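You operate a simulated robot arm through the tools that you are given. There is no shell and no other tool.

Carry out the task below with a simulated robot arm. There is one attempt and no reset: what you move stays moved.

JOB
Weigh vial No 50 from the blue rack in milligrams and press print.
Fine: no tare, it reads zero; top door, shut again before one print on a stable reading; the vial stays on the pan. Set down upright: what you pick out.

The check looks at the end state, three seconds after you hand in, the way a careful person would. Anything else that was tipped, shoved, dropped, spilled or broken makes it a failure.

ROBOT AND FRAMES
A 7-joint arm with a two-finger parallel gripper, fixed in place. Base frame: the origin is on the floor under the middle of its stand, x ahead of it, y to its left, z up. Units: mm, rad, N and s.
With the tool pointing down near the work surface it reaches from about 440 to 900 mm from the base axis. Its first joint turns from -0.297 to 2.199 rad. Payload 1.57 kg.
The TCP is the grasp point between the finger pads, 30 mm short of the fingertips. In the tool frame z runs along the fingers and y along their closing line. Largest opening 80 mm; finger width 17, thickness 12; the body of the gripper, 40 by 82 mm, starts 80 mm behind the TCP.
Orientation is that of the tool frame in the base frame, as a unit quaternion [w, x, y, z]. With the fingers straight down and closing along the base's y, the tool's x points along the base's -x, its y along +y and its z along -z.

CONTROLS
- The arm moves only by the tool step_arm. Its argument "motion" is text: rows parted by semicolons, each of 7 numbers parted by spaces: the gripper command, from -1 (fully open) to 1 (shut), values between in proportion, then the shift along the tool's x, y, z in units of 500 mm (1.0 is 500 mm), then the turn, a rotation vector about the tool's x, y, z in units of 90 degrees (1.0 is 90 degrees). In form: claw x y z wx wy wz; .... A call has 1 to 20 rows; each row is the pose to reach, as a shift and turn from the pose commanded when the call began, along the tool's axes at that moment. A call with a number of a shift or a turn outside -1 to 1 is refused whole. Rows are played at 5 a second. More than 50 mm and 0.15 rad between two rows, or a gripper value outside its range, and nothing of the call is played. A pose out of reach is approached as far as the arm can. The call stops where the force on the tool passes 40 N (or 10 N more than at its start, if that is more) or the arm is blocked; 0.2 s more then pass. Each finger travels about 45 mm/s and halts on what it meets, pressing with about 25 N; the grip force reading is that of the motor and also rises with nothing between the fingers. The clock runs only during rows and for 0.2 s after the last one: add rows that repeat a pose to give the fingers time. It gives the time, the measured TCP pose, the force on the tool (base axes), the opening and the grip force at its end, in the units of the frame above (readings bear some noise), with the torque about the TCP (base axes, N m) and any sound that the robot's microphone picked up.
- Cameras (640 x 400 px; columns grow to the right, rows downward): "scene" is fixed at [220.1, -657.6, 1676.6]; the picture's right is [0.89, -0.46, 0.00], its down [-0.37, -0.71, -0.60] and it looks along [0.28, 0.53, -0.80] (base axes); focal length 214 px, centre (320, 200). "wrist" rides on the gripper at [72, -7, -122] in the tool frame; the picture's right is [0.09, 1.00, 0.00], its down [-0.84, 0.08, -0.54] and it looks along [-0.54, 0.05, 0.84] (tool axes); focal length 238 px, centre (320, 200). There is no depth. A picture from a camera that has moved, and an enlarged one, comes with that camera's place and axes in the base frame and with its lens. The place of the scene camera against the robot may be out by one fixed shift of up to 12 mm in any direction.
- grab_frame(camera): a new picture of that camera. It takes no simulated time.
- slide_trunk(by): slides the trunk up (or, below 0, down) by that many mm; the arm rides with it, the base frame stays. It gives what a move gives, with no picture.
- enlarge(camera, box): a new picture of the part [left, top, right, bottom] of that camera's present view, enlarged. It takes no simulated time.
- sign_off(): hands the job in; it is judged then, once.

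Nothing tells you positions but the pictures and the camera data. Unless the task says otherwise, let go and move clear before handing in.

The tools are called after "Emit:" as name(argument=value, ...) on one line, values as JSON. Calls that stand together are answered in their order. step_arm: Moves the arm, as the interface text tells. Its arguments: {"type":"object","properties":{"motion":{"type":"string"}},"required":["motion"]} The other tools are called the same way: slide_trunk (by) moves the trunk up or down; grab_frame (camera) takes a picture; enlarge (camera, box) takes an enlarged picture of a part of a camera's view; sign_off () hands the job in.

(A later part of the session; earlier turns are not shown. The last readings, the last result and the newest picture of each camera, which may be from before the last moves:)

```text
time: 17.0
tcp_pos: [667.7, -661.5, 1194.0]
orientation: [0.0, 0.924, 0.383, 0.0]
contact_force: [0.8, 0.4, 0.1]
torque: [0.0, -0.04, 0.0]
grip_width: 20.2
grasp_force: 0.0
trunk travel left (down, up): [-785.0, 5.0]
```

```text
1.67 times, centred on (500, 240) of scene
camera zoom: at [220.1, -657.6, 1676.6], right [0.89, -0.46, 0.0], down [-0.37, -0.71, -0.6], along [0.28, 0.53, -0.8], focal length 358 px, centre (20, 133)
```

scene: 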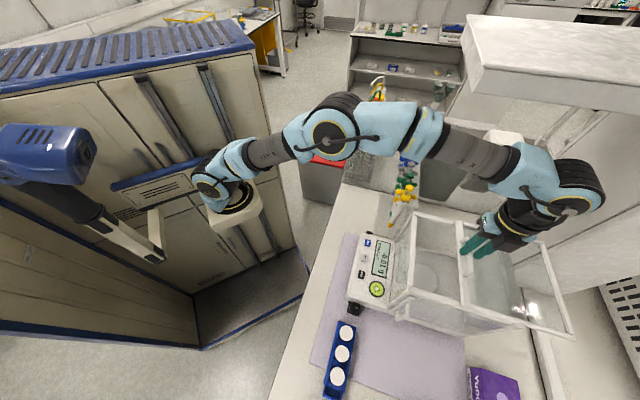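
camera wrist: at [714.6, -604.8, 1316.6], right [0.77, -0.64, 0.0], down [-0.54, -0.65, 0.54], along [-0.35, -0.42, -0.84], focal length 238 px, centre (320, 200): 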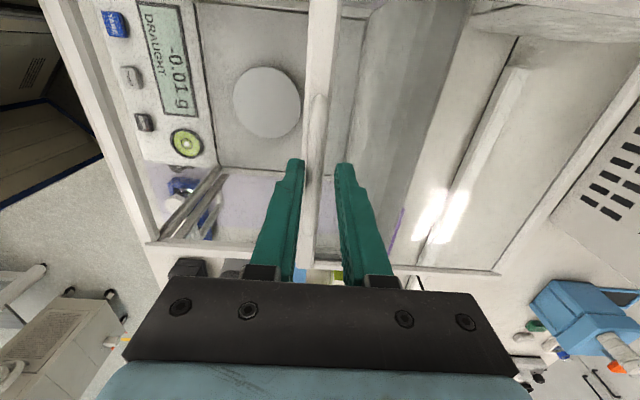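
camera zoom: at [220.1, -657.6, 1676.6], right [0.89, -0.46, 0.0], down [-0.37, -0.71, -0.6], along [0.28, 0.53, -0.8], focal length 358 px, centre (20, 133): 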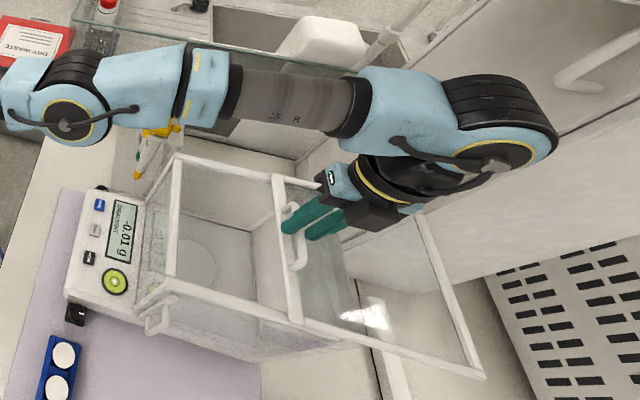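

The top door is open about 155 mm, and the pan centre is at b≈865, r≈-5, z≈961. I'll release the handle, lift, and withdraw forward over the shield.

Emit:
step_arm(motion="0.2 0 0 0 0 0 0; 0 0 0 0 0 0 0; 0 0 0 0 0 0 0; 0 0 0 -0.03 0 0 0; 0 0 0 -0.072 0 0 0; 0 0 -0.07 -0.08 0 0 0; 0 0 -0.15 -0.08 0 0 0; 0 0 -0.23 -0.08 0 0 0; 0 0 -0.31 -0.08 0 0 0; 0 0 -0.39 -0.08 0 0 0; 0 0 -0.47 -0.08 0 0 0; 0 0 -0.53 -0.08 0 0 0; 0 0 -0.53 -0.08 0 0 0")

Emit:
enlarge(camera="scene", box=[340, 180, 580, 340])

Emit:
grab_frame(camera="wrist")

```text
time: 19.8
tcp_pos: [482.4, -470.9, 1236.3]
orientation: [0.0, 0.924, 0.383, 0.001]
contact_force: [0.4, -0.7, -0.6]
torque: [-0.01, 0.01, -0.01]
grip_width: 40.2
grasp_force: 0.0
out of reach, approached as far as the arm can: row 4, 5
trunk travel left (down, up): [-785.0, 5.0]
```

```text
2.50 times, centred on (460, 260) of scene
camera zoom: at [220.1, -657.6, 1676.6], right [0.89, -0.46, 0.0], down [-0.37, -0.71, -0.6], along [0.28, 0.53, -0.8], focal length 536 px, centre (-30, 50)
```

zoom: 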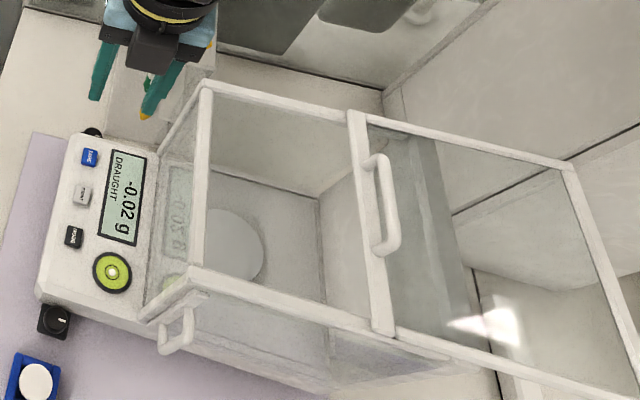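

```text
taken
camera wrist: at [529.1, -414.6, 1359.1], right [0.77, -0.64, 0.0], down [-0.54, -0.65, 0.54], along [-0.35, -0.42, -0.84], focal length 238 px, centre (320, 200)
```

wrist: 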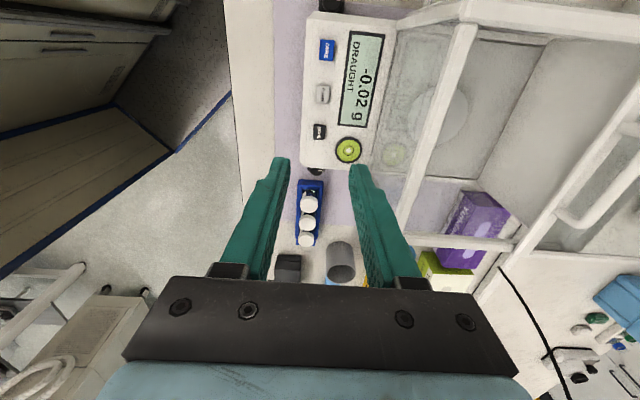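

The door stayed open. Now I'll move over to vial No 50, hovering high to check the alignment.

Emit:
step_arm(motion="-0.5 -0.07 -0.001 0.04 0 0 0; -1 -0.14 -0.002 0.08 0 0 0; -1 -0.21 -0.003 0.12 0 0 0; -1 -0.28 -0.004 0.16 0 0 0; -1 -0.35 -0.005 0.2 0 0 0; -1 -0.42 -0.006 0.24 0 0 0; -1 -0.49 -0.008 0.3 0 0 0; -1 -0.555 -0.009 0.352 0 0 0; -1 -0.555 -0.009 0.352 0 0 0")

Emit:
grab_frame(camera="wrist")

Emit:
enlarge(camera="scene", box=[290, 250, 410, 400])

```text
time: 21.8
tcp_pos: [280.4, -664.7, 1058.5]
orientation: [0.0, 0.924, 0.383, 0.0]
contact_force: [0.1, 0.6, -0.2]
torque: [0.01, 0.01, -0.02]
grip_width: 79.8
grasp_force: 0.0
trunk travel left (down, up): [-785.0, 5.0]
```

```text
taken
camera wrist: at [328.5, -609.0, 1182.2], right [0.77, -0.64, 0.0], down [-0.54, -0.65, 0.54], along [-0.35, -0.42, -0.84], focal length 238 px, centre (320, 200)
```

wrist: 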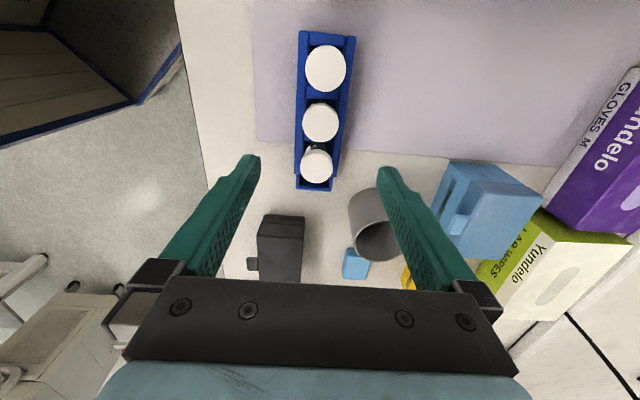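

```text
2.67 times, centred on (350, 325) of scene
camera zoom: at [220.1, -657.6, 1676.6], right [0.89, -0.46, 0.0], down [-0.37, -0.71, -0.6], along [0.28, 0.53, -0.8], focal length 572 px, centre (240, -133)
```

zoom: 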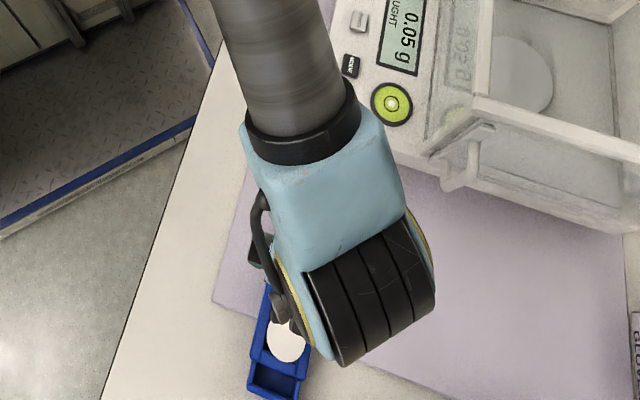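

Emit:
enlarge(camera="wrist", box=[260, 20, 390, 200])

Emit:
enlarge(camera="wrist", box=[280, 80, 360, 200])

```text
2.22 times, centred on (325, 110) of wrist
camera zoom: at [328.5, -609.0, 1182.2], right [0.77, -0.64, 0.0], down [-0.54, -0.65, 0.54], along [-0.35, -0.42, -0.84], focal length 530 px, centre (309, 400)
```

zoom: 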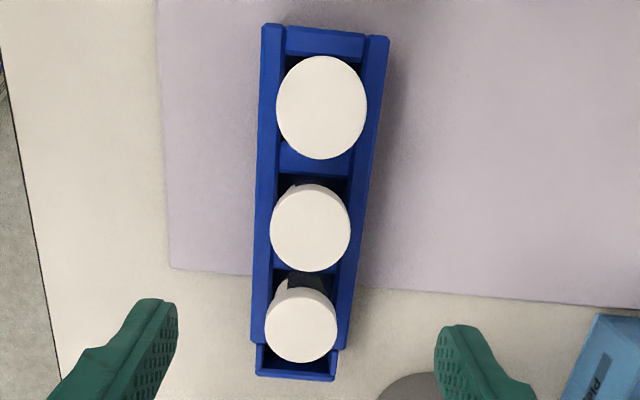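

```text
3.33 times, centred on (320, 140) of wrist
camera zoom: at [328.5, -609.0, 1182.2], right [0.77, -0.64, 0.0], down [-0.54, -0.65, 0.54], along [-0.35, -0.42, -0.84], focal length 794 px, centre (320, 400)
```

zoom: 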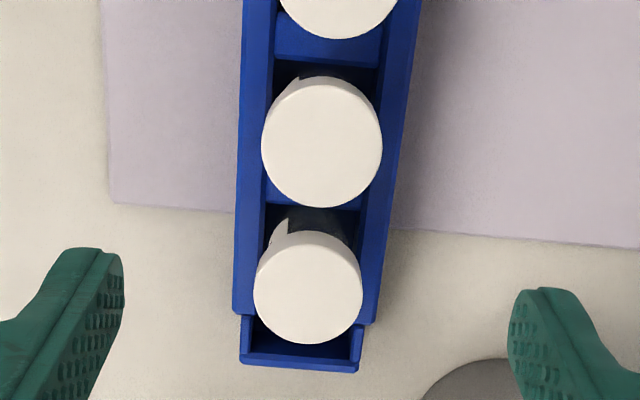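

The middle cap sits at b≈669, r≈269, with its top at z≈918. The rack rails top out around z≈886, so the fingertips need to stay above ~892. I'll descend in steps, checking alignment on the way.

Emit:
step_arm(motion="-1 0.005 0.002 0.06 0 0 0; -1 0.005 0.002 0.12 0 0 0; -1 0.005 0.002 0.18 0 0 0; -1 0.005 0.002 0.197 0 0 0; -1 0.005 0.002 0.197 0 0 0")

Emit:
grab_frame(camera="wrist")

Emit:
enlarge(camera="wrist", box=[220, 40, 420, 240])

Emit:
enlarge(camera="scene", box=[290, 310, 370, 400])

```text
time: 23.0
tcp_pos: [283.2, -665.4, 962.6]
orientation: [-0.001, 0.924, 0.383, 0.0]
contact_force: [-0.2, 0.4, -0.4]
torque: [0.01, -0.02, 0.02]
grip_width: 80.1
grasp_force: 0.1
trunk travel left (down, up): [-785.0, 5.0]
```

```text
taken
camera wrist: at [330.4, -608.4, 1083.7], right [0.77, -0.64, 0.0], down [-0.54, -0.65, 0.54], along [-0.35, -0.42, -0.84], focal length 238 px, centre (320, 200)
```

wrist: 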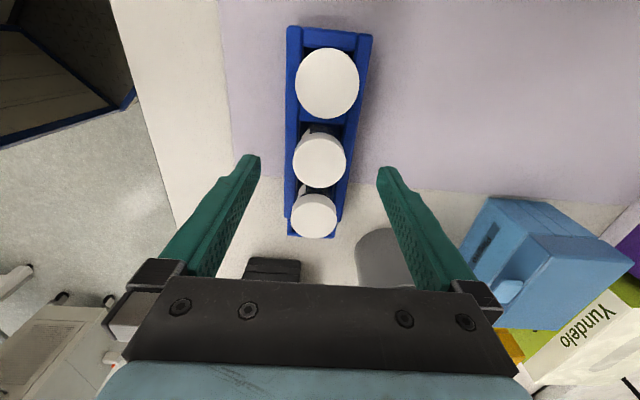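

```text
2.00 times, centred on (320, 140) of wrist
camera zoom: at [330.4, -608.4, 1083.7], right [0.77, -0.64, 0.0], down [-0.54, -0.65, 0.54], along [-0.35, -0.42, -0.84], focal length 477 px, centre (320, 320)
```

zoom: 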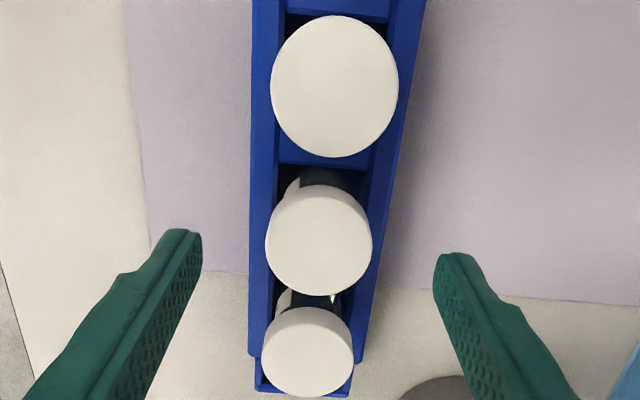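

```text
4.44 times, centred on (330, 355) of scene
camera zoom: at [220.1, -657.6, 1676.6], right [0.89, -0.46, 0.0], down [-0.37, -0.71, -0.6], along [0.28, 0.53, -0.8], focal length 953 px, centre (276, -489)
```

zoom: 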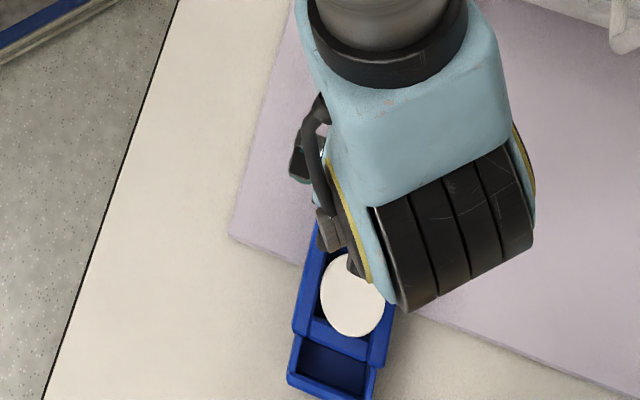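

The alignment is within 1–2 mm. I'll lower to z=925 so the tips are about 9 mm above the rails, and close on the cap.

Emit:
step_arm(motion="-1 0.0026 -0.0024 0.03 0 0 0; -1 0.0026 -0.0024 0.06 0 0 0; -1 0.0026 -0.0024 0.075 0 0 0; -1 0.0026 -0.0024 0.075 0 0 0")

Emit:
grab_frame(camera="wrist")

Emit:
enlarge(camera="wrist", box=[230, 90, 410, 260])

```text
time: 24.0
tcp_pos: [283.2, -663.2, 923.1]
orientation: [0.0, 0.924, 0.382, 0.0]
contact_force: [-0.1, 0.0, -0.8]
torque: [0.0, 0.04, 0.0]
grip_width: 80.1
grasp_force: 0.1
trunk travel left (down, up): [-785.0, 5.0]
```

```text
taken
camera wrist: at [330.3, -607.5, 1045.8], right [0.77, -0.64, 0.0], down [-0.54, -0.65, 0.54], along [-0.35, -0.42, -0.84], focal length 238 px, centre (320, 200)
```

wrist: 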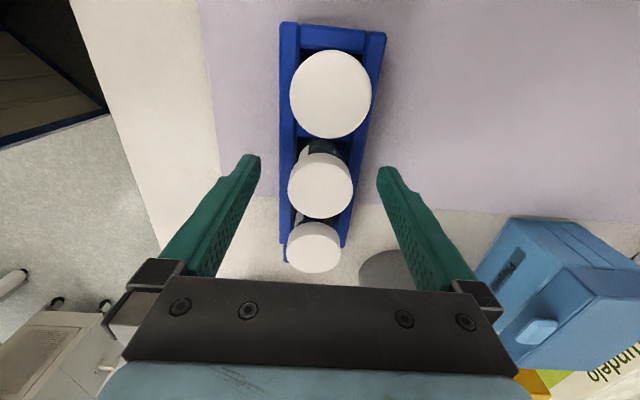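

```text
2.35 times, centred on (320, 175) of wrist
camera zoom: at [330.3, -607.5, 1045.8], right [0.77, -0.64, 0.0], down [-0.54, -0.65, 0.54], along [-0.35, -0.42, -0.84], focal length 561 px, centre (320, 259)
```

zoom: 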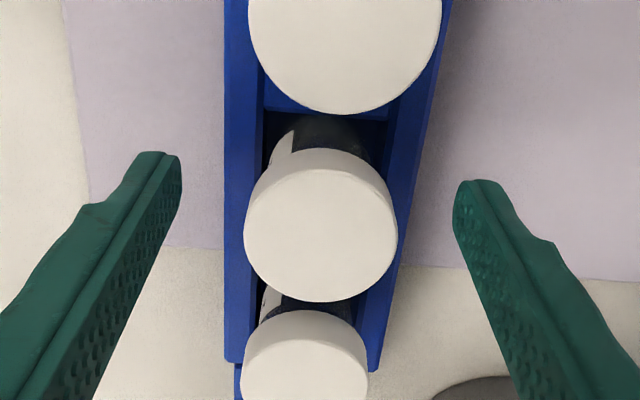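

Emit:
step_arm(motion="-0.5 0 0 0 0 0 0; 0 0 0 0 0 0 0; 0.1 0 0 0 0 0 0; 0.3 0 0 0 0 0 0; 1 0 0 0 0 0 0; 1 0 0 0 0 0 0; 1 0 0 0 0 0 0")

Emit:
grab_frame(camera="wrist")

Emit:
enlarge(camera="wrist", box=[230, 90, 410, 260])

```text
time: 25.6
tcp_pos: [283.5, -663.6, 922.2]
orientation: [0.0, 0.924, 0.383, 0.0]
contact_force: [-0.5, 1.1, -0.6]
torque: [0.01, 0.01, 0.03]
grip_width: 36.8
grasp_force: 24.9
trunk travel left (down, up): [-785.0, 5.0]
```

```text
taken
camera wrist: at [330.3, -607.4, 1046.0], right [0.77, -0.64, 0.0], down [-0.54, -0.65, 0.54], along [-0.35, -0.42, -0.84], focal length 238 px, centre (320, 200)
```

wrist: 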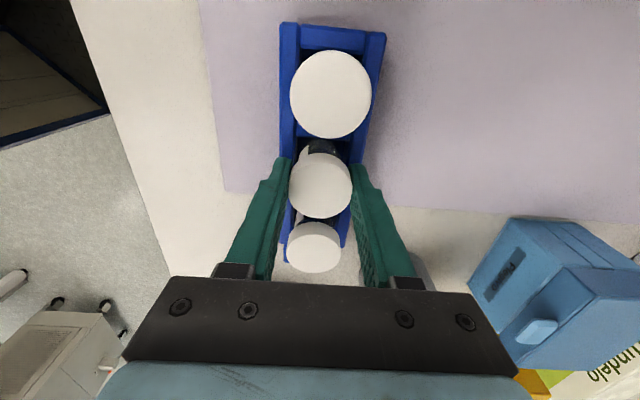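

```text
2.35 times, centred on (320, 175) of wrist
camera zoom: at [330.3, -607.4, 1046.0], right [0.77, -0.64, 0.0], down [-0.54, -0.65, 0.54], along [-0.35, -0.42, -0.84], focal length 561 px, centre (320, 259)
```

zoom: 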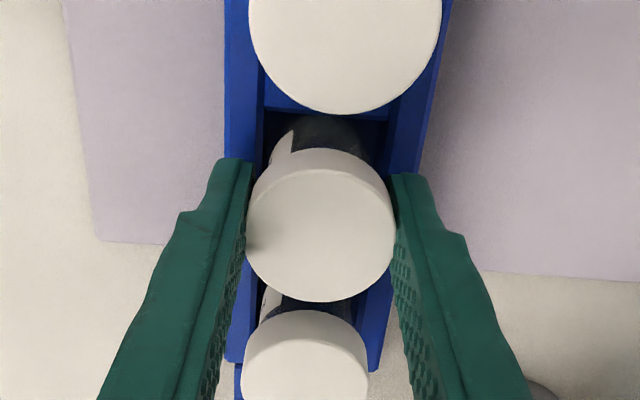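

I have a firm grip on the cap at 36.8 mm and 25 N. I'll lift slowly and check that only this vial comes up.

Emit:
step_arm(motion="1 0 0 -0.02 0 0 0; 1 0 0 -0.04 0 0 0; 1 0 0 -0.07 0 0 0; 1 0 0 -0.1 0 0 0; 1 0 0 -0.14 0 0 0; 1 0 0 -0.18 0 0 0; 1 0 0 -0.18 0 0 0")

Emit:
grab_frame(camera="wrist")

Emit:
grab_frame(camera="scene")

```text
time: 27.2
tcp_pos: [284.3, -664.8, 1015.2]
orientation: [-0.001, 0.924, 0.383, -0.001]
contact_force: [0.0, 0.6, 0.0]
torque: [0.0, -0.04, 0.0]
grip_width: 36.8
grasp_force: 25.5
trunk travel left (down, up): [-785.0, 5.0]
```

```text
taken
camera wrist: at [331.1, -607.6, 1137.3], right [0.77, -0.64, 0.0], down [-0.54, -0.65, 0.54], along [-0.35, -0.42, -0.84], focal length 238 px, centre (320, 200)
```

wrist: 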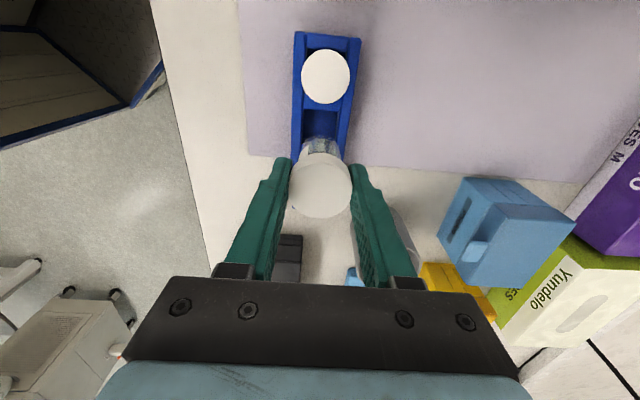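

```text
taken
```

scene: 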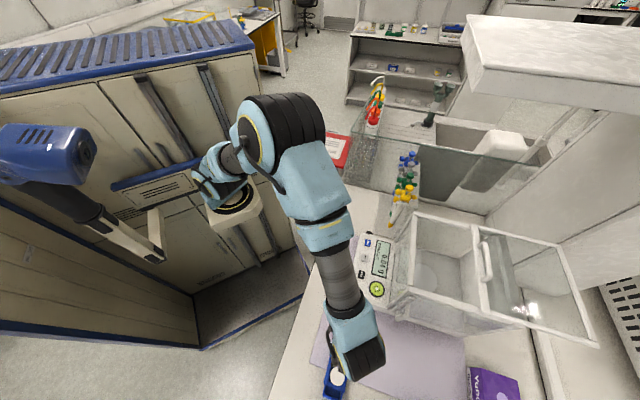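

The vial came out cleanly and the others are undisturbed. I'll carry it up and across to in front of the balance.

Emit:
step_arm(motion="1 0.03 0 -0.04 0 0 0; 1 0.075 0 -0.085 0 0 0; 1 0.12 0 -0.125 0 0 0; 1 0.17 0 -0.165 0 0 0; 1 0.22 0 -0.205 0 0 0; 1 0.27 0 -0.245 0 0 0; 1 0.32 0 -0.285 0 0 0; 1 0.37 0 -0.325 0 0 0; 1 0.42 0 -0.365 0 0 0; 1 0.47 0 -0.4 0 0 0; 1 0.515 0 -0.43 0 0 0; 1 0.548 0 -0.446 0 0 0; 1 0.548 0 -0.446 0 0 0")

Emit:
grab_frame(camera="wrist")

Emit:
enlarge(camera="scene", box=[340, 100, 580, 340])

```text
time: 30.0
tcp_pos: [475.8, -471.4, 1234.8]
orientation: [0.0, 0.924, 0.382, 0.0]
contact_force: [-0.7, 0.5, -0.1]
torque: [0.01, 0.0, 0.03]
grip_width: 36.9
grasp_force: 25.4
trunk travel left (down, up): [-785.0, 5.0]
```

```text
taken
camera wrist: at [524.6, -415.3, 1359.0], right [0.77, -0.64, 0.0], down [-0.54, -0.65, 0.54], along [-0.35, -0.42, -0.84], focal length 238 px, centre (320, 200)
```

wrist: 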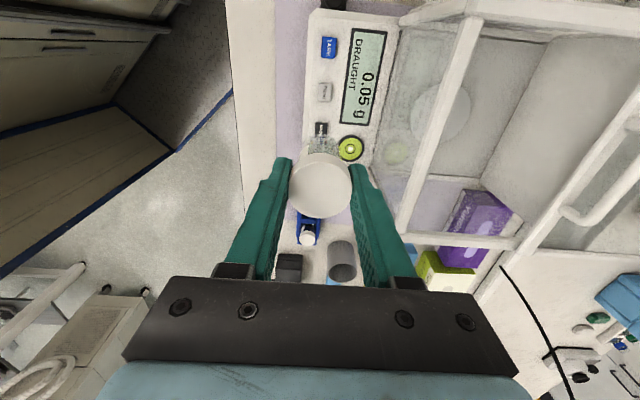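

```text
1.67 times, centred on (460, 220) of scene
camera zoom: at [220.1, -657.6, 1676.6], right [0.89, -0.46, 0.0], down [-0.37, -0.71, -0.6], along [0.28, 0.53, -0.8], focal length 358 px, centre (87, 167)
```

zoom: 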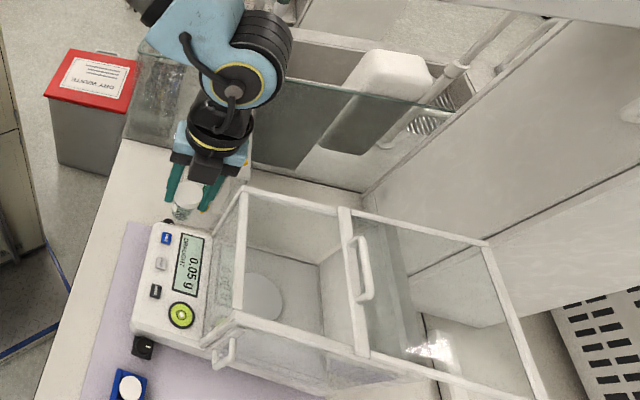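

The vial is upright in front of the shield, with its bottom at about z≈1172 and the frame top around 1145–1155. I'll raise it a little more and move it over the opening above the pan.

Emit:
step_arm(motion="1 0 0 -0.015 0 0 0; 1 0 0.02 -0.025 0 0 0; 1 0.001 0.06 -0.03 0 0 0; 1 0.002 0.1 -0.03 0 0 0; 1 0.003 0.15 -0.03 0 0 0; 1 0.004 0.2 -0.03 0 0 0; 1 0.004 0.25 -0.03 0 0 0; 1 0.004 0.3 -0.03 0 0 0; 1 0.004 0.34 -0.03 0 0 0; 1 0.004 0.376 -0.03 0 0 0; 1 0.004 0.376 -0.03 0 0 0")

Emit:
grab_frame(camera="wrist")

Emit:
enlarge(camera="scene", box=[340, 100, 580, 340])

```text
time: 32.4
tcp_pos: [612.5, -604.4, 1250.7]
orientation: [-0.001, 0.924, 0.383, -0.001]
contact_force: [0.2, 0.2, 0.3]
torque: [0.0, 0.02, 0.0]
grip_width: 36.7
grasp_force: 25.2
trunk travel left (down, up): [-785.0, 5.0]
```

```text
taken
camera wrist: at [659.5, -546.9, 1373.2], right [0.77, -0.64, 0.0], down [-0.54, -0.65, 0.54], along [-0.35, -0.42, -0.84], focal length 238 px, centre (320, 200)
```

wrist: 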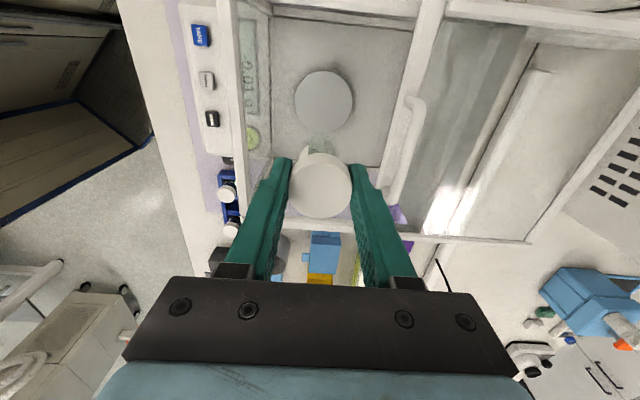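

```text
1.67 times, centred on (460, 220) of scene
camera zoom: at [220.1, -657.6, 1676.6], right [0.89, -0.46, 0.0], down [-0.37, -0.71, -0.6], along [0.28, 0.53, -0.8], focal length 358 px, centre (87, 167)
```

zoom: 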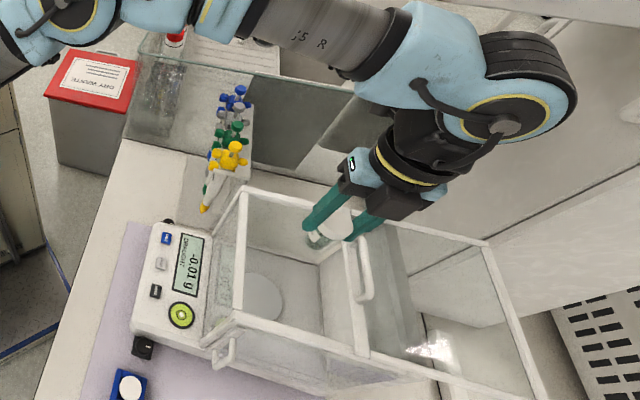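

I'm centred over the pan with clearance to the door bar behind. I'll lower into the chamber gradually, stopping about 15 mm above contact.

Emit:
step_arm(motion="1 0 0 0.03 0 0 0; 1 0 0 0.07 0 0 0; 1 0 0 0.11 0 0 0; 1 0 0 0.15 0 0 0; 1 0 0 0.19 0 0 0; 1 0 0 0.23 0 0 0; 1 0 0 0.27 0 0 0; 1 0 0 0.31 0 0 0; 1 0 0 0.35 0 0 0; 1 0 0 0.38 0 0 0; 1 0 0 0.41 0 0 0; 1 0 0 0.42 0 0 0; 1 0 0 0.42 0 0 0")

Emit:
grab_frame(camera="wrist")

Emit:
enlarge(camera="scene", box=[340, 140, 580, 340])

```text
time: 35.2
tcp_pos: [612.4, -600.8, 1039.3]
orientation: [0.0, 0.924, 0.383, 0.0]
contact_force: [-0.4, -0.1, 0.0]
torque: [0.01, -0.01, 0.0]
grip_width: 37.0
grasp_force: 25.1
trunk travel left (down, up): [-785.0, 5.0]
```

```text
taken
camera wrist: at [659.1, -544.3, 1162.5], right [0.77, -0.64, 0.0], down [-0.54, -0.65, 0.54], along [-0.35, -0.42, -0.84], focal length 238 px, centre (320, 200)
```

wrist: 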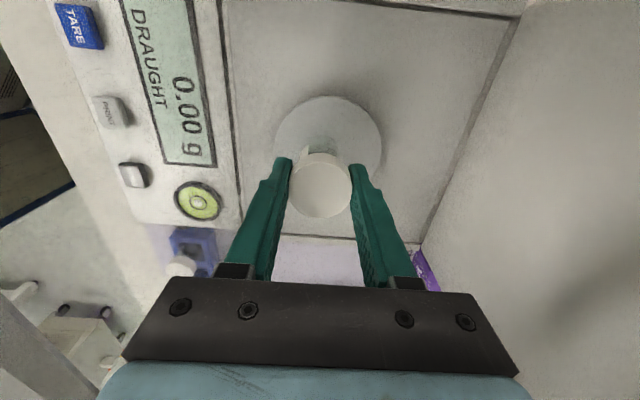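

```text
2.00 times, centred on (460, 240) of scene
camera zoom: at [220.1, -657.6, 1676.6], right [0.89, -0.46, 0.0], down [-0.37, -0.71, -0.6], along [0.28, 0.53, -0.8], focal length 429 px, centre (40, 120)
```

zoom: 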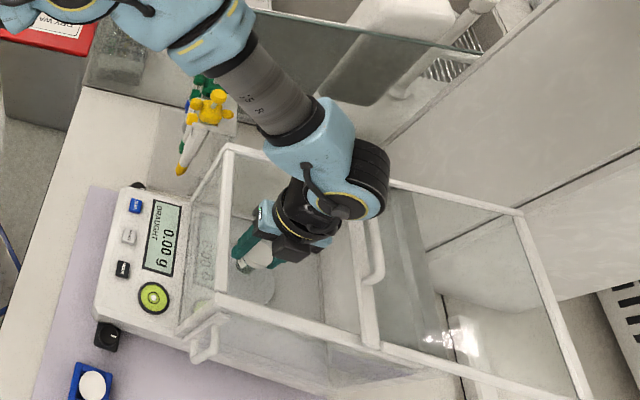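

Emit:
enlarge(camera="wrist", box=[240, 60, 420, 240])

Emit:
enlarge(camera="scene", box=[410, 220, 490, 290])

```text
2.22 times, centred on (330, 150) of wrist
camera zoom: at [659.1, -544.3, 1162.5], right [0.77, -0.64, 0.0], down [-0.54, -0.65, 0.54], along [-0.35, -0.42, -0.84], focal length 530 px, centre (298, 311)
```

zoom: 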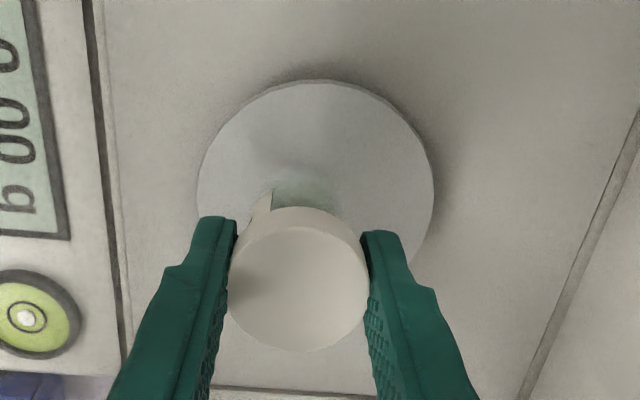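

```text
5.71 times, centred on (450, 255) of scene
camera zoom: at [220.1, -657.6, 1676.6], right [0.89, -0.46, 0.0], down [-0.37, -0.71, -0.6], along [0.28, 0.53, -0.8], focal length 1226 px, centre (-423, -114)
```

zoom: 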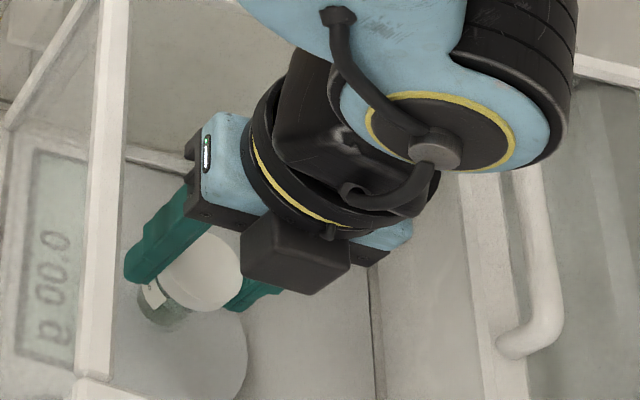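

The pan is centred at about b=865, r=-2. I'm nudging toward its centre and continuing down in small steps, watching the force.

Emit:
step_arm(motion="1 -0.006 0.004 0 0 0 0; 1 -0.012 0.008 0 0 0 0; 1 -0.012 0.008 0.008 0 0 0; 1 -0.012 0.008 0.016 0 0 0; 1 -0.012 0.008 0.02 0 0 0; 1 -0.012 0.008 0.02 0 0 0")

Emit:
enlarge(camera="wrist", box=[130, 0, 250, 180])

```text
time: 36.6
tcp_pos: [610.4, -609.0, 1029.4]
orientation: [0.0, 0.924, 0.383, 0.0]
contact_force: [1.2, -0.5, -0.1]
torque: [0.0, 0.02, -0.01]
grip_width: 36.5
grasp_force: 25.2
trunk travel left (down, up): [-785.0, 5.0]
```

```text
2.22 times, centred on (190, 90) of wrist
camera zoom: at [657.2, -552.2, 1152.8], right [0.77, -0.64, 0.0], down [-0.54, -0.65, 0.54], along [-0.35, -0.42, -0.84], focal length 530 px, centre (609, 444)
```

zoom: 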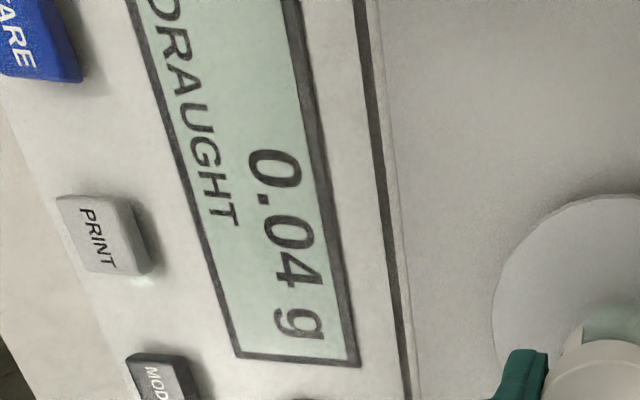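

Emit:
step_arm(motion="1 0 0 0.003 0 0 0; 1 0 0 0.006 0 0 0; 1 0 0 0.006 0 0 0")

Emit:
enlarge(camera="wrist", box=[130, 0, 330, 180])

```text
time: 37.4
tcp_pos: [610.1, -609.1, 1027.1]
orientation: [0.0, 0.924, 0.382, 0.0]
contact_force: [-0.2, -0.4, -0.1]
torque: [0.02, 0.04, 0.02]
grip_width: 36.7
grasp_force: 25.1
trunk travel left (down, up): [-785.0, 5.0]
```

```text
2.22 times, centred on (230, 90) of wrist
camera zoom: at [657.8, -552.0, 1149.7], right [0.77, -0.64, 0.0], down [-0.54, -0.65, 0.54], along [-0.35, -0.42, -0.84], focal length 530 px, centre (520, 444)
```

zoom: 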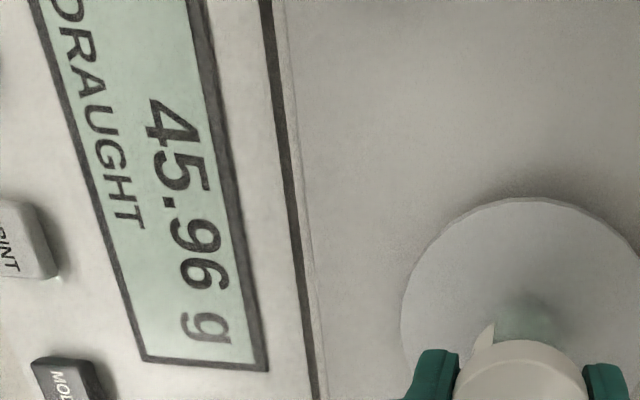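

The display jumped to 45.96 g, so the vial is touching the pan. One more tiny step to seat it, then I'll check the reading again.

Emit:
step_arm(motion="1 0 0 0.001 0 0 0; 1 0 0 0.001 0 0 0")

Emit:
enlarge(camera="wrist", box=[130, 0, 330, 180])

```text
time: 38.0
tcp_pos: [610.1, -608.2, 1026.6]
orientation: [0.001, 0.924, 0.382, 0.0]
contact_force: [-0.5, -0.5, 0.3]
torque: [-0.03, 0.0, 0.03]
grip_width: 36.6
grasp_force: 25.3
trunk travel left (down, up): [-785.0, 5.0]
```

```text
2.22 times, centred on (230, 90) of wrist
camera zoom: at [657.6, -552.1, 1149.3], right [0.77, -0.64, 0.0], down [-0.54, -0.65, 0.54], along [-0.35, -0.42, -0.84], focal length 530 px, centre (520, 444)
```

zoom: 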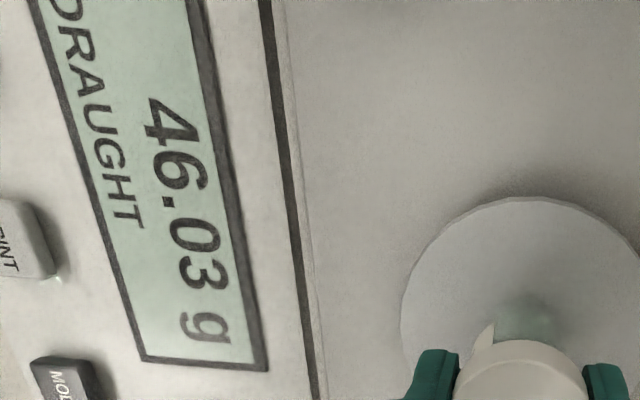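

It reads ~46 g with the vial seated on the pan. I'll open the fingers gently to about 50 mm.

Emit:
step_arm(motion="0.08 0 0 0 0 0 0; 0.05 0 0 0 0 0 0; 0 0 0 0 0 0 0; -0.1 0 0 0 0 0 0; -0.25 0 0 0 0 0 0; -0.25 0 0 0 0 0 0; -0.25 0 0 0 0 0 0")

Emit:
grab_frame(camera="wrist")

Emit:
enlarge(camera="wrist", box=[220, 60, 420, 240])

```text
time: 39.6
tcp_pos: [610.2, -609.0, 1027.2]
orientation: [0.0, 0.924, 0.383, 0.0]
contact_force: [-0.6, 0.4, 0.8]
torque: [-0.02, 0.01, -0.02]
grip_width: 49.9
grasp_force: 0.1
trunk travel left (down, up): [-785.0, 5.0]
```

```text
taken
camera wrist: at [657.7, -552.1, 1149.4], right [0.77, -0.64, 0.0], down [-0.54, -0.65, 0.54], along [-0.35, -0.42, -0.84], focal length 238 px, centre (320, 200)
```

wrist: 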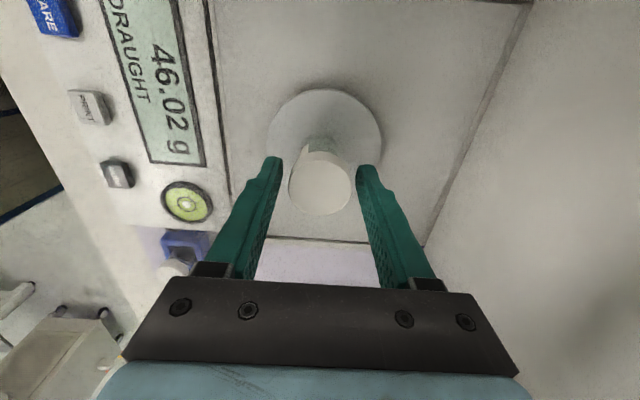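

```text
2.22 times, centred on (320, 150) of wrist
camera zoom: at [657.7, -552.1, 1149.4], right [0.77, -0.64, 0.0], down [-0.54, -0.65, 0.54], along [-0.35, -0.42, -0.84], focal length 530 px, centre (320, 311)
```

zoom: 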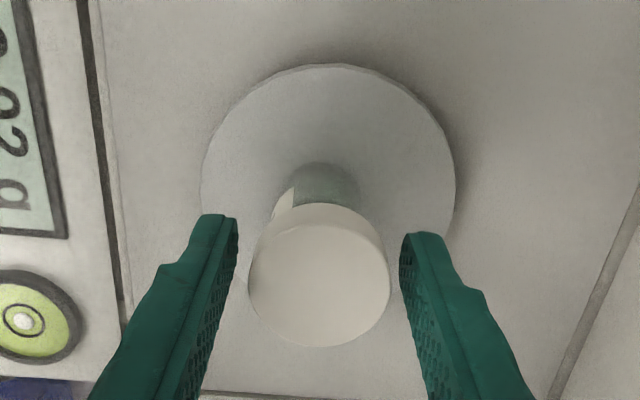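

The vial stands on the pan with clear gaps to both fingers. I'll lift straight up out of the chamber.

Emit:
step_arm(motion="-0.25 0 0 -0.01 0 0 0; -0.25 0 0 -0.03 0 0 0; -0.25 0 0 -0.06 0 0 0; -0.25 0 0 -0.1 0 0 0; -0.25 0 0 -0.14 0 0 0; -0.25 0 0 -0.19 0 0 0; -0.25 0 0 -0.24 0 0 0; -0.25 0 0 -0.29 0 0 0; -0.25 0 0 -0.34 0 0 0; -0.25 0 0 -0.39 0 0 0; -0.25 0 0 -0.425 0 0 0; -0.25 0 0 -0.425 0 0 0")

Emit:
grab_frame(camera="wrist")

Emit:
enlarge(camera="scene", box=[340, 140, 580, 340])

```text
time: 42.2
tcp_pos: [611.1, -606.2, 1240.8]
orientation: [0.0, 0.924, 0.382, 0.0]
contact_force: [0.5, -0.6, -0.7]
torque: [-0.02, 0.01, 0.01]
grip_width: 49.9
grasp_force: 0.0
trunk travel left (down, up): [-785.0, 5.0]
```

```text
taken
camera wrist: at [658.5, -550.0, 1363.7], right [0.77, -0.64, 0.0], down [-0.54, -0.65, 0.54], along [-0.35, -0.42, -0.84], focal length 238 px, centre (320, 200)
```

wrist: 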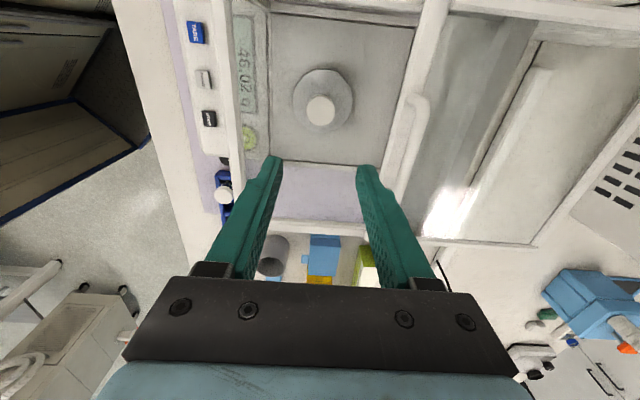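

```text
2.00 times, centred on (460, 240) of scene
camera zoom: at [220.1, -657.6, 1676.6], right [0.89, -0.46, 0.0], down [-0.37, -0.71, -0.6], along [0.28, 0.53, -0.8], focal length 429 px, centre (40, 120)
```

zoom: 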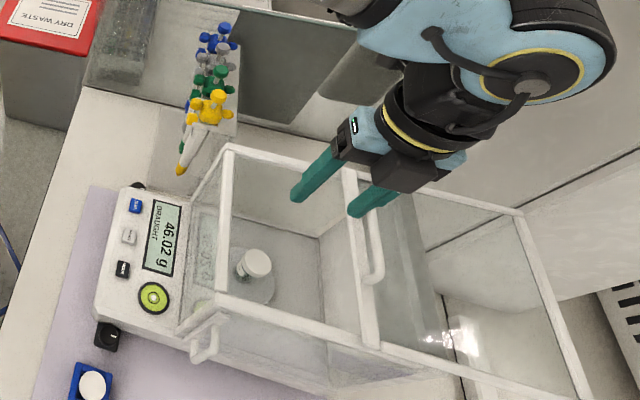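

The vial is upright on the pan and reads 46.02 g. Now I'll close the top door: open the fingers fully, put the rear finger behind the handle bar, and pull forward.

Emit:
step_arm(motion="-1 0 0 0 0 0 0; -1 0 0 0 0 0 0; -1 0 0.03 0.004 0 0 0; -1 0 0.06 0.008 0 0 0; -1 0 0.09 0.012 0 0 0; -1 0 0.11 0.016 0 0 0; -1 0 0.11 0.016 0 0 0")

Emit:
grab_frame(camera="wrist")

Emit:
enlarge(camera="scene", box=[420, 160, 560, 280])

```text
time: 43.8
tcp_pos: [650.0, -647.7, 1232.5]
orientation: [-0.001, 0.924, 0.383, 0.0]
contact_force: [-0.2, 0.1, -0.1]
torque: [0.02, 0.02, -0.01]
grip_width: 79.9
grasp_force: 0.0
trunk travel left (down, up): [-785.0, 5.0]
```

```text
taken
camera wrist: at [696.9, -590.7, 1354.7], right [0.77, -0.64, 0.0], down [-0.54, -0.65, 0.54], along [-0.35, -0.42, -0.84], focal length 238 px, centre (320, 200)
```

wrist: 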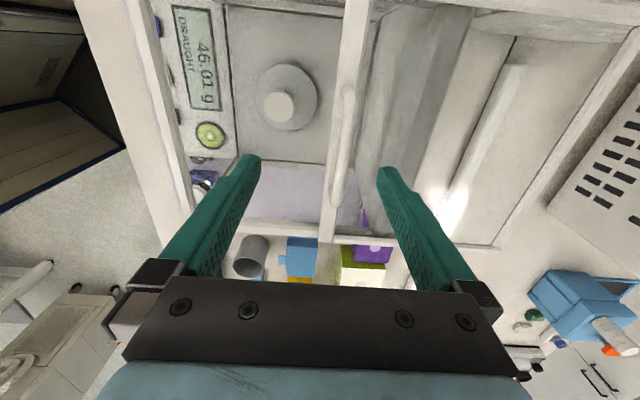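

```text
3.33 times, centred on (490, 220) of scene
camera zoom: at [220.1, -657.6, 1676.6], right [0.89, -0.46, 0.0], down [-0.37, -0.71, -0.6], along [0.28, 0.53, -0.8], focal length 715 px, centre (-247, 133)
```

zoom: 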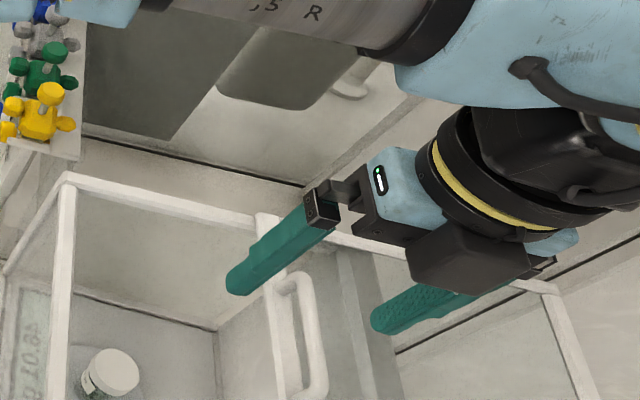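

Emit:
step_arm(motion="-1 0 0 0.025 0 0 0; -1 0 0 0.05 0 0 0; -1 0 0 0.077 0 0 0; -1 0 0 0.077 0 0 0")

Emit:
grab_frame(camera="wrist")

```text
time: 44.8
tcp_pos: [649.9, -647.1, 1193.8]
orientation: [0.001, 0.924, 0.382, -0.001]
contact_force: [0.1, 0.1, 0.0]
torque: [0.0, 0.01, 0.01]
grip_width: 79.7
grasp_force: 0.2
trunk travel left (down, up): [-785.0, 5.0]
```

```text
taken
camera wrist: at [697.1, -590.5, 1316.2], right [0.77, -0.64, 0.0], down [-0.54, -0.65, 0.54], along [-0.35, -0.42, -0.84], focal length 238 px, centre (320, 200)
```

wrist: 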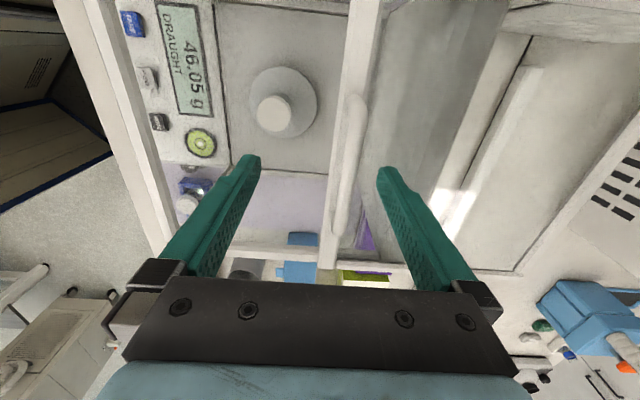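

The bar is between the fingers. I'll centre on it, close loosely, and draw the door forward.

Emit:
step_arm(motion="-1 0 0.016 0 0 0 0; -1 0 0.033 0 0 0 0; -0.3 0 0.033 0 0 0 0; 0.2 0 0.033 0 0 0 0; 0.5 0 0.033 0 0 0 0; 0.5 0 0.033 0 0 0 0; 0.5 0 0.033 0 0 0 0; 0.5 0 0.02 0 0 0 0; 0.5 0 0 0 0 0 0; 0.5 0 -0.02 0 0 0 0; 0.5 0 -0.04 0 0 0 0; 0.5 0 -0.06 0 0 0 0; 0.5 0 -0.08 0 0 0 0; 0.5 0 -0.08 0 0 0 0")

Emit:
grab_frame(camera="wrist")

Emit:
enlarge(camera="scene", box=[380, 140, 580, 340])

```text
time: 47.8
tcp_pos: [621.5, -620.2, 1194.3]
orientation: [-0.001, 0.924, 0.383, 0.0]
contact_force: [0.7, -0.4, -0.5]
torque: [0.02, -0.02, 0.01]
grip_width: 20.4
grasp_force: 0.0
trunk travel left (down, up): [-785.0, 5.0]
```

```text
taken
camera wrist: at [667.8, -562.3, 1316.9], right [0.77, -0.64, 0.0], down [-0.54, -0.65, 0.54], along [-0.35, -0.42, -0.84], focal length 238 px, centre (320, 200)
```

wrist: 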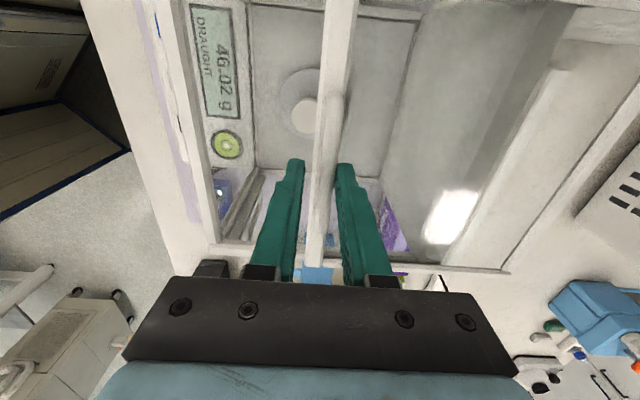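

```text
2.00 times, centred on (480, 240) of scene
camera zoom: at [220.1, -657.6, 1676.6], right [0.89, -0.46, 0.0], down [-0.37, -0.71, -0.6], along [0.28, 0.53, -0.8], focal length 429 px, centre (0, 120)
```

zoom: 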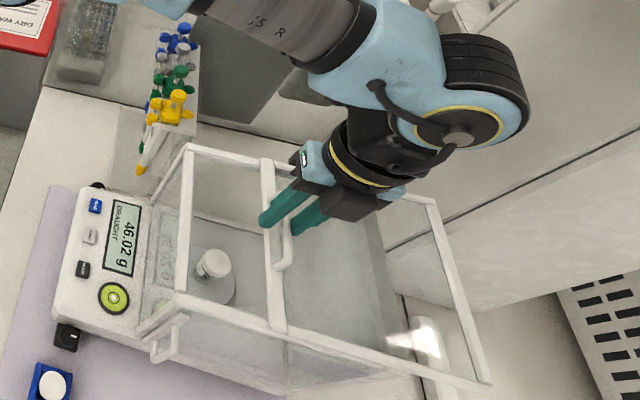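

The door follows. I'm pulling it to near the closed position.

Emit:
step_arm(motion="0.5 0 -0.02 0 0 0 0; 0.5 0 -0.04 0 0 0 0; 0.5 0 -0.06 0 0 0 0; 0.5 0 -0.08 0 0 0 0; 0.5 0 -0.1 0 0 0 0; 0.5 0 -0.12 0 0 0 0; 0.5 0 -0.14 0 0 0 0; 0.5 0 -0.16 0 0 0 0; 0.5 0 -0.18 0 0 0 0; 0.5 0 -0.18 0 0 0 0")

Emit:
grab_frame(camera="wrist")

Emit:
enlarge(camera="scene", box=[380, 190, 540, 340])

```text
time: 50.0
tcp_pos: [557.4, -556.7, 1192.7]
orientation: [-0.002, 0.924, 0.382, 0.0]
contact_force: [0.7, -0.8, -0.4]
torque: [-0.01, 0.01, 0.02]
grip_width: 20.0
grasp_force: 0.0
trunk travel left (down, up): [-785.0, 5.0]
```

```text
taken
camera wrist: at [605.2, -499.4, 1315.7], right [0.77, -0.64, 0.0], down [-0.54, -0.65, 0.54], along [-0.35, -0.42, -0.84], focal length 238 px, centre (320, 200)
```

wrist: 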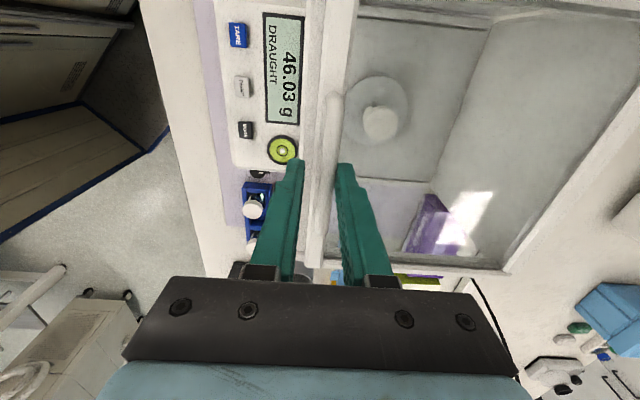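

```text
2.67 times, centred on (460, 265) of scene
camera zoom: at [220.1, -657.6, 1676.6], right [0.89, -0.46, 0.0], down [-0.37, -0.71, -0.6], along [0.28, 0.53, -0.8], focal length 572 px, centre (-53, 27)
```

zoom: 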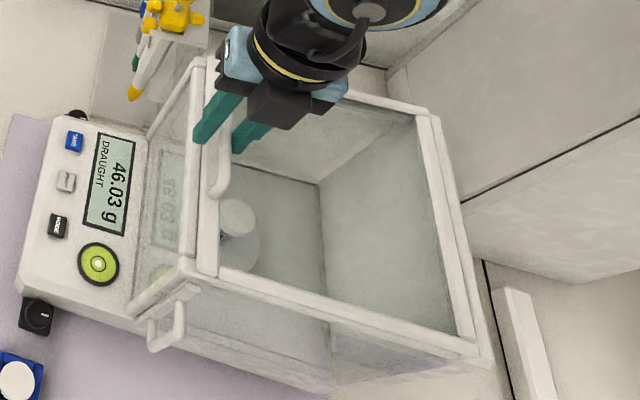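

A small gap is left. I'm pulling the last ~15 mm slowly until the door meets its stop.

Emit:
step_arm(motion="0.5 0 -0.005 0 0 0 0; 0.5 0 -0.01 0 0 0 0; 0.5 0 -0.015 0 0 0 0; 0.5 0 -0.02 0 0 0 0; 0.5 0 -0.024 0 0 0 0; 0.5 0 -0.027 0 0 0 0; 0.5 0 -0.027 0 0 0 0")

Emit:
enlarge(camera="scene", box=[380, 190, 540, 340])

Emit:
enlarge(camera="wrist", box=[230, 0, 420, 160])

```text
time: 51.6
tcp_pos: [548.7, -545.7, 1192.3]
orientation: [-0.001, 0.924, 0.383, 0.0]
contact_force: [3.1, -3.8, 1.1]
torque: [-0.11, -0.02, -0.03]
grip_width: 24.0
grasp_force: 1.7
trunk travel left (down, up): [-785.0, 5.0]
```

```text
2.67 times, centred on (460, 265) of scene
camera zoom: at [220.1, -657.6, 1676.6], right [0.89, -0.46, 0.0], down [-0.37, -0.71, -0.6], along [0.28, 0.53, -0.8], focal length 572 px, centre (-53, 27)
```

zoom: 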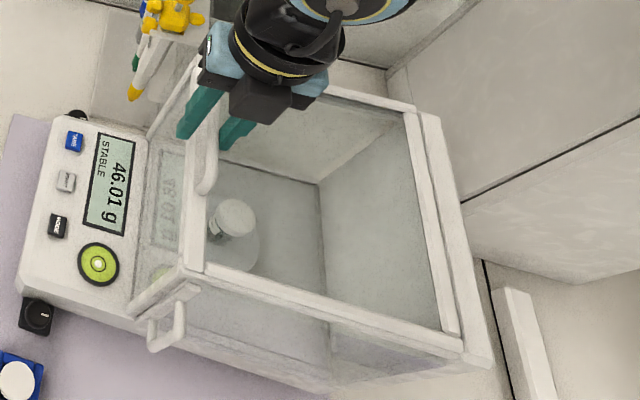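

```text
2.50 times, centred on (325, 80) of wrist
camera zoom: at [595.6, -489.7, 1316.0], right [0.77, -0.64, 0.0], down [-0.54, -0.65, 0.54], along [-0.35, -0.42, -0.84], focal length 596 px, centre (308, 500)
```

zoom: 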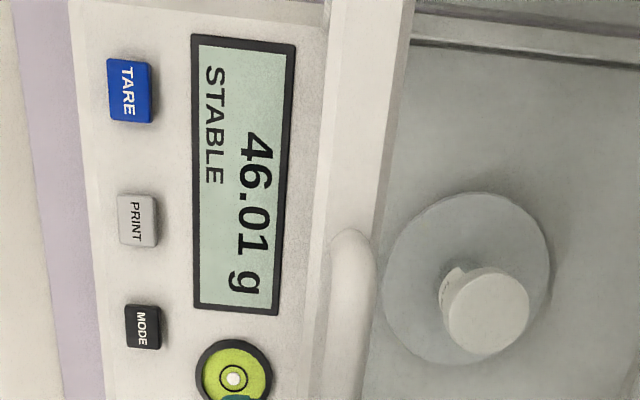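

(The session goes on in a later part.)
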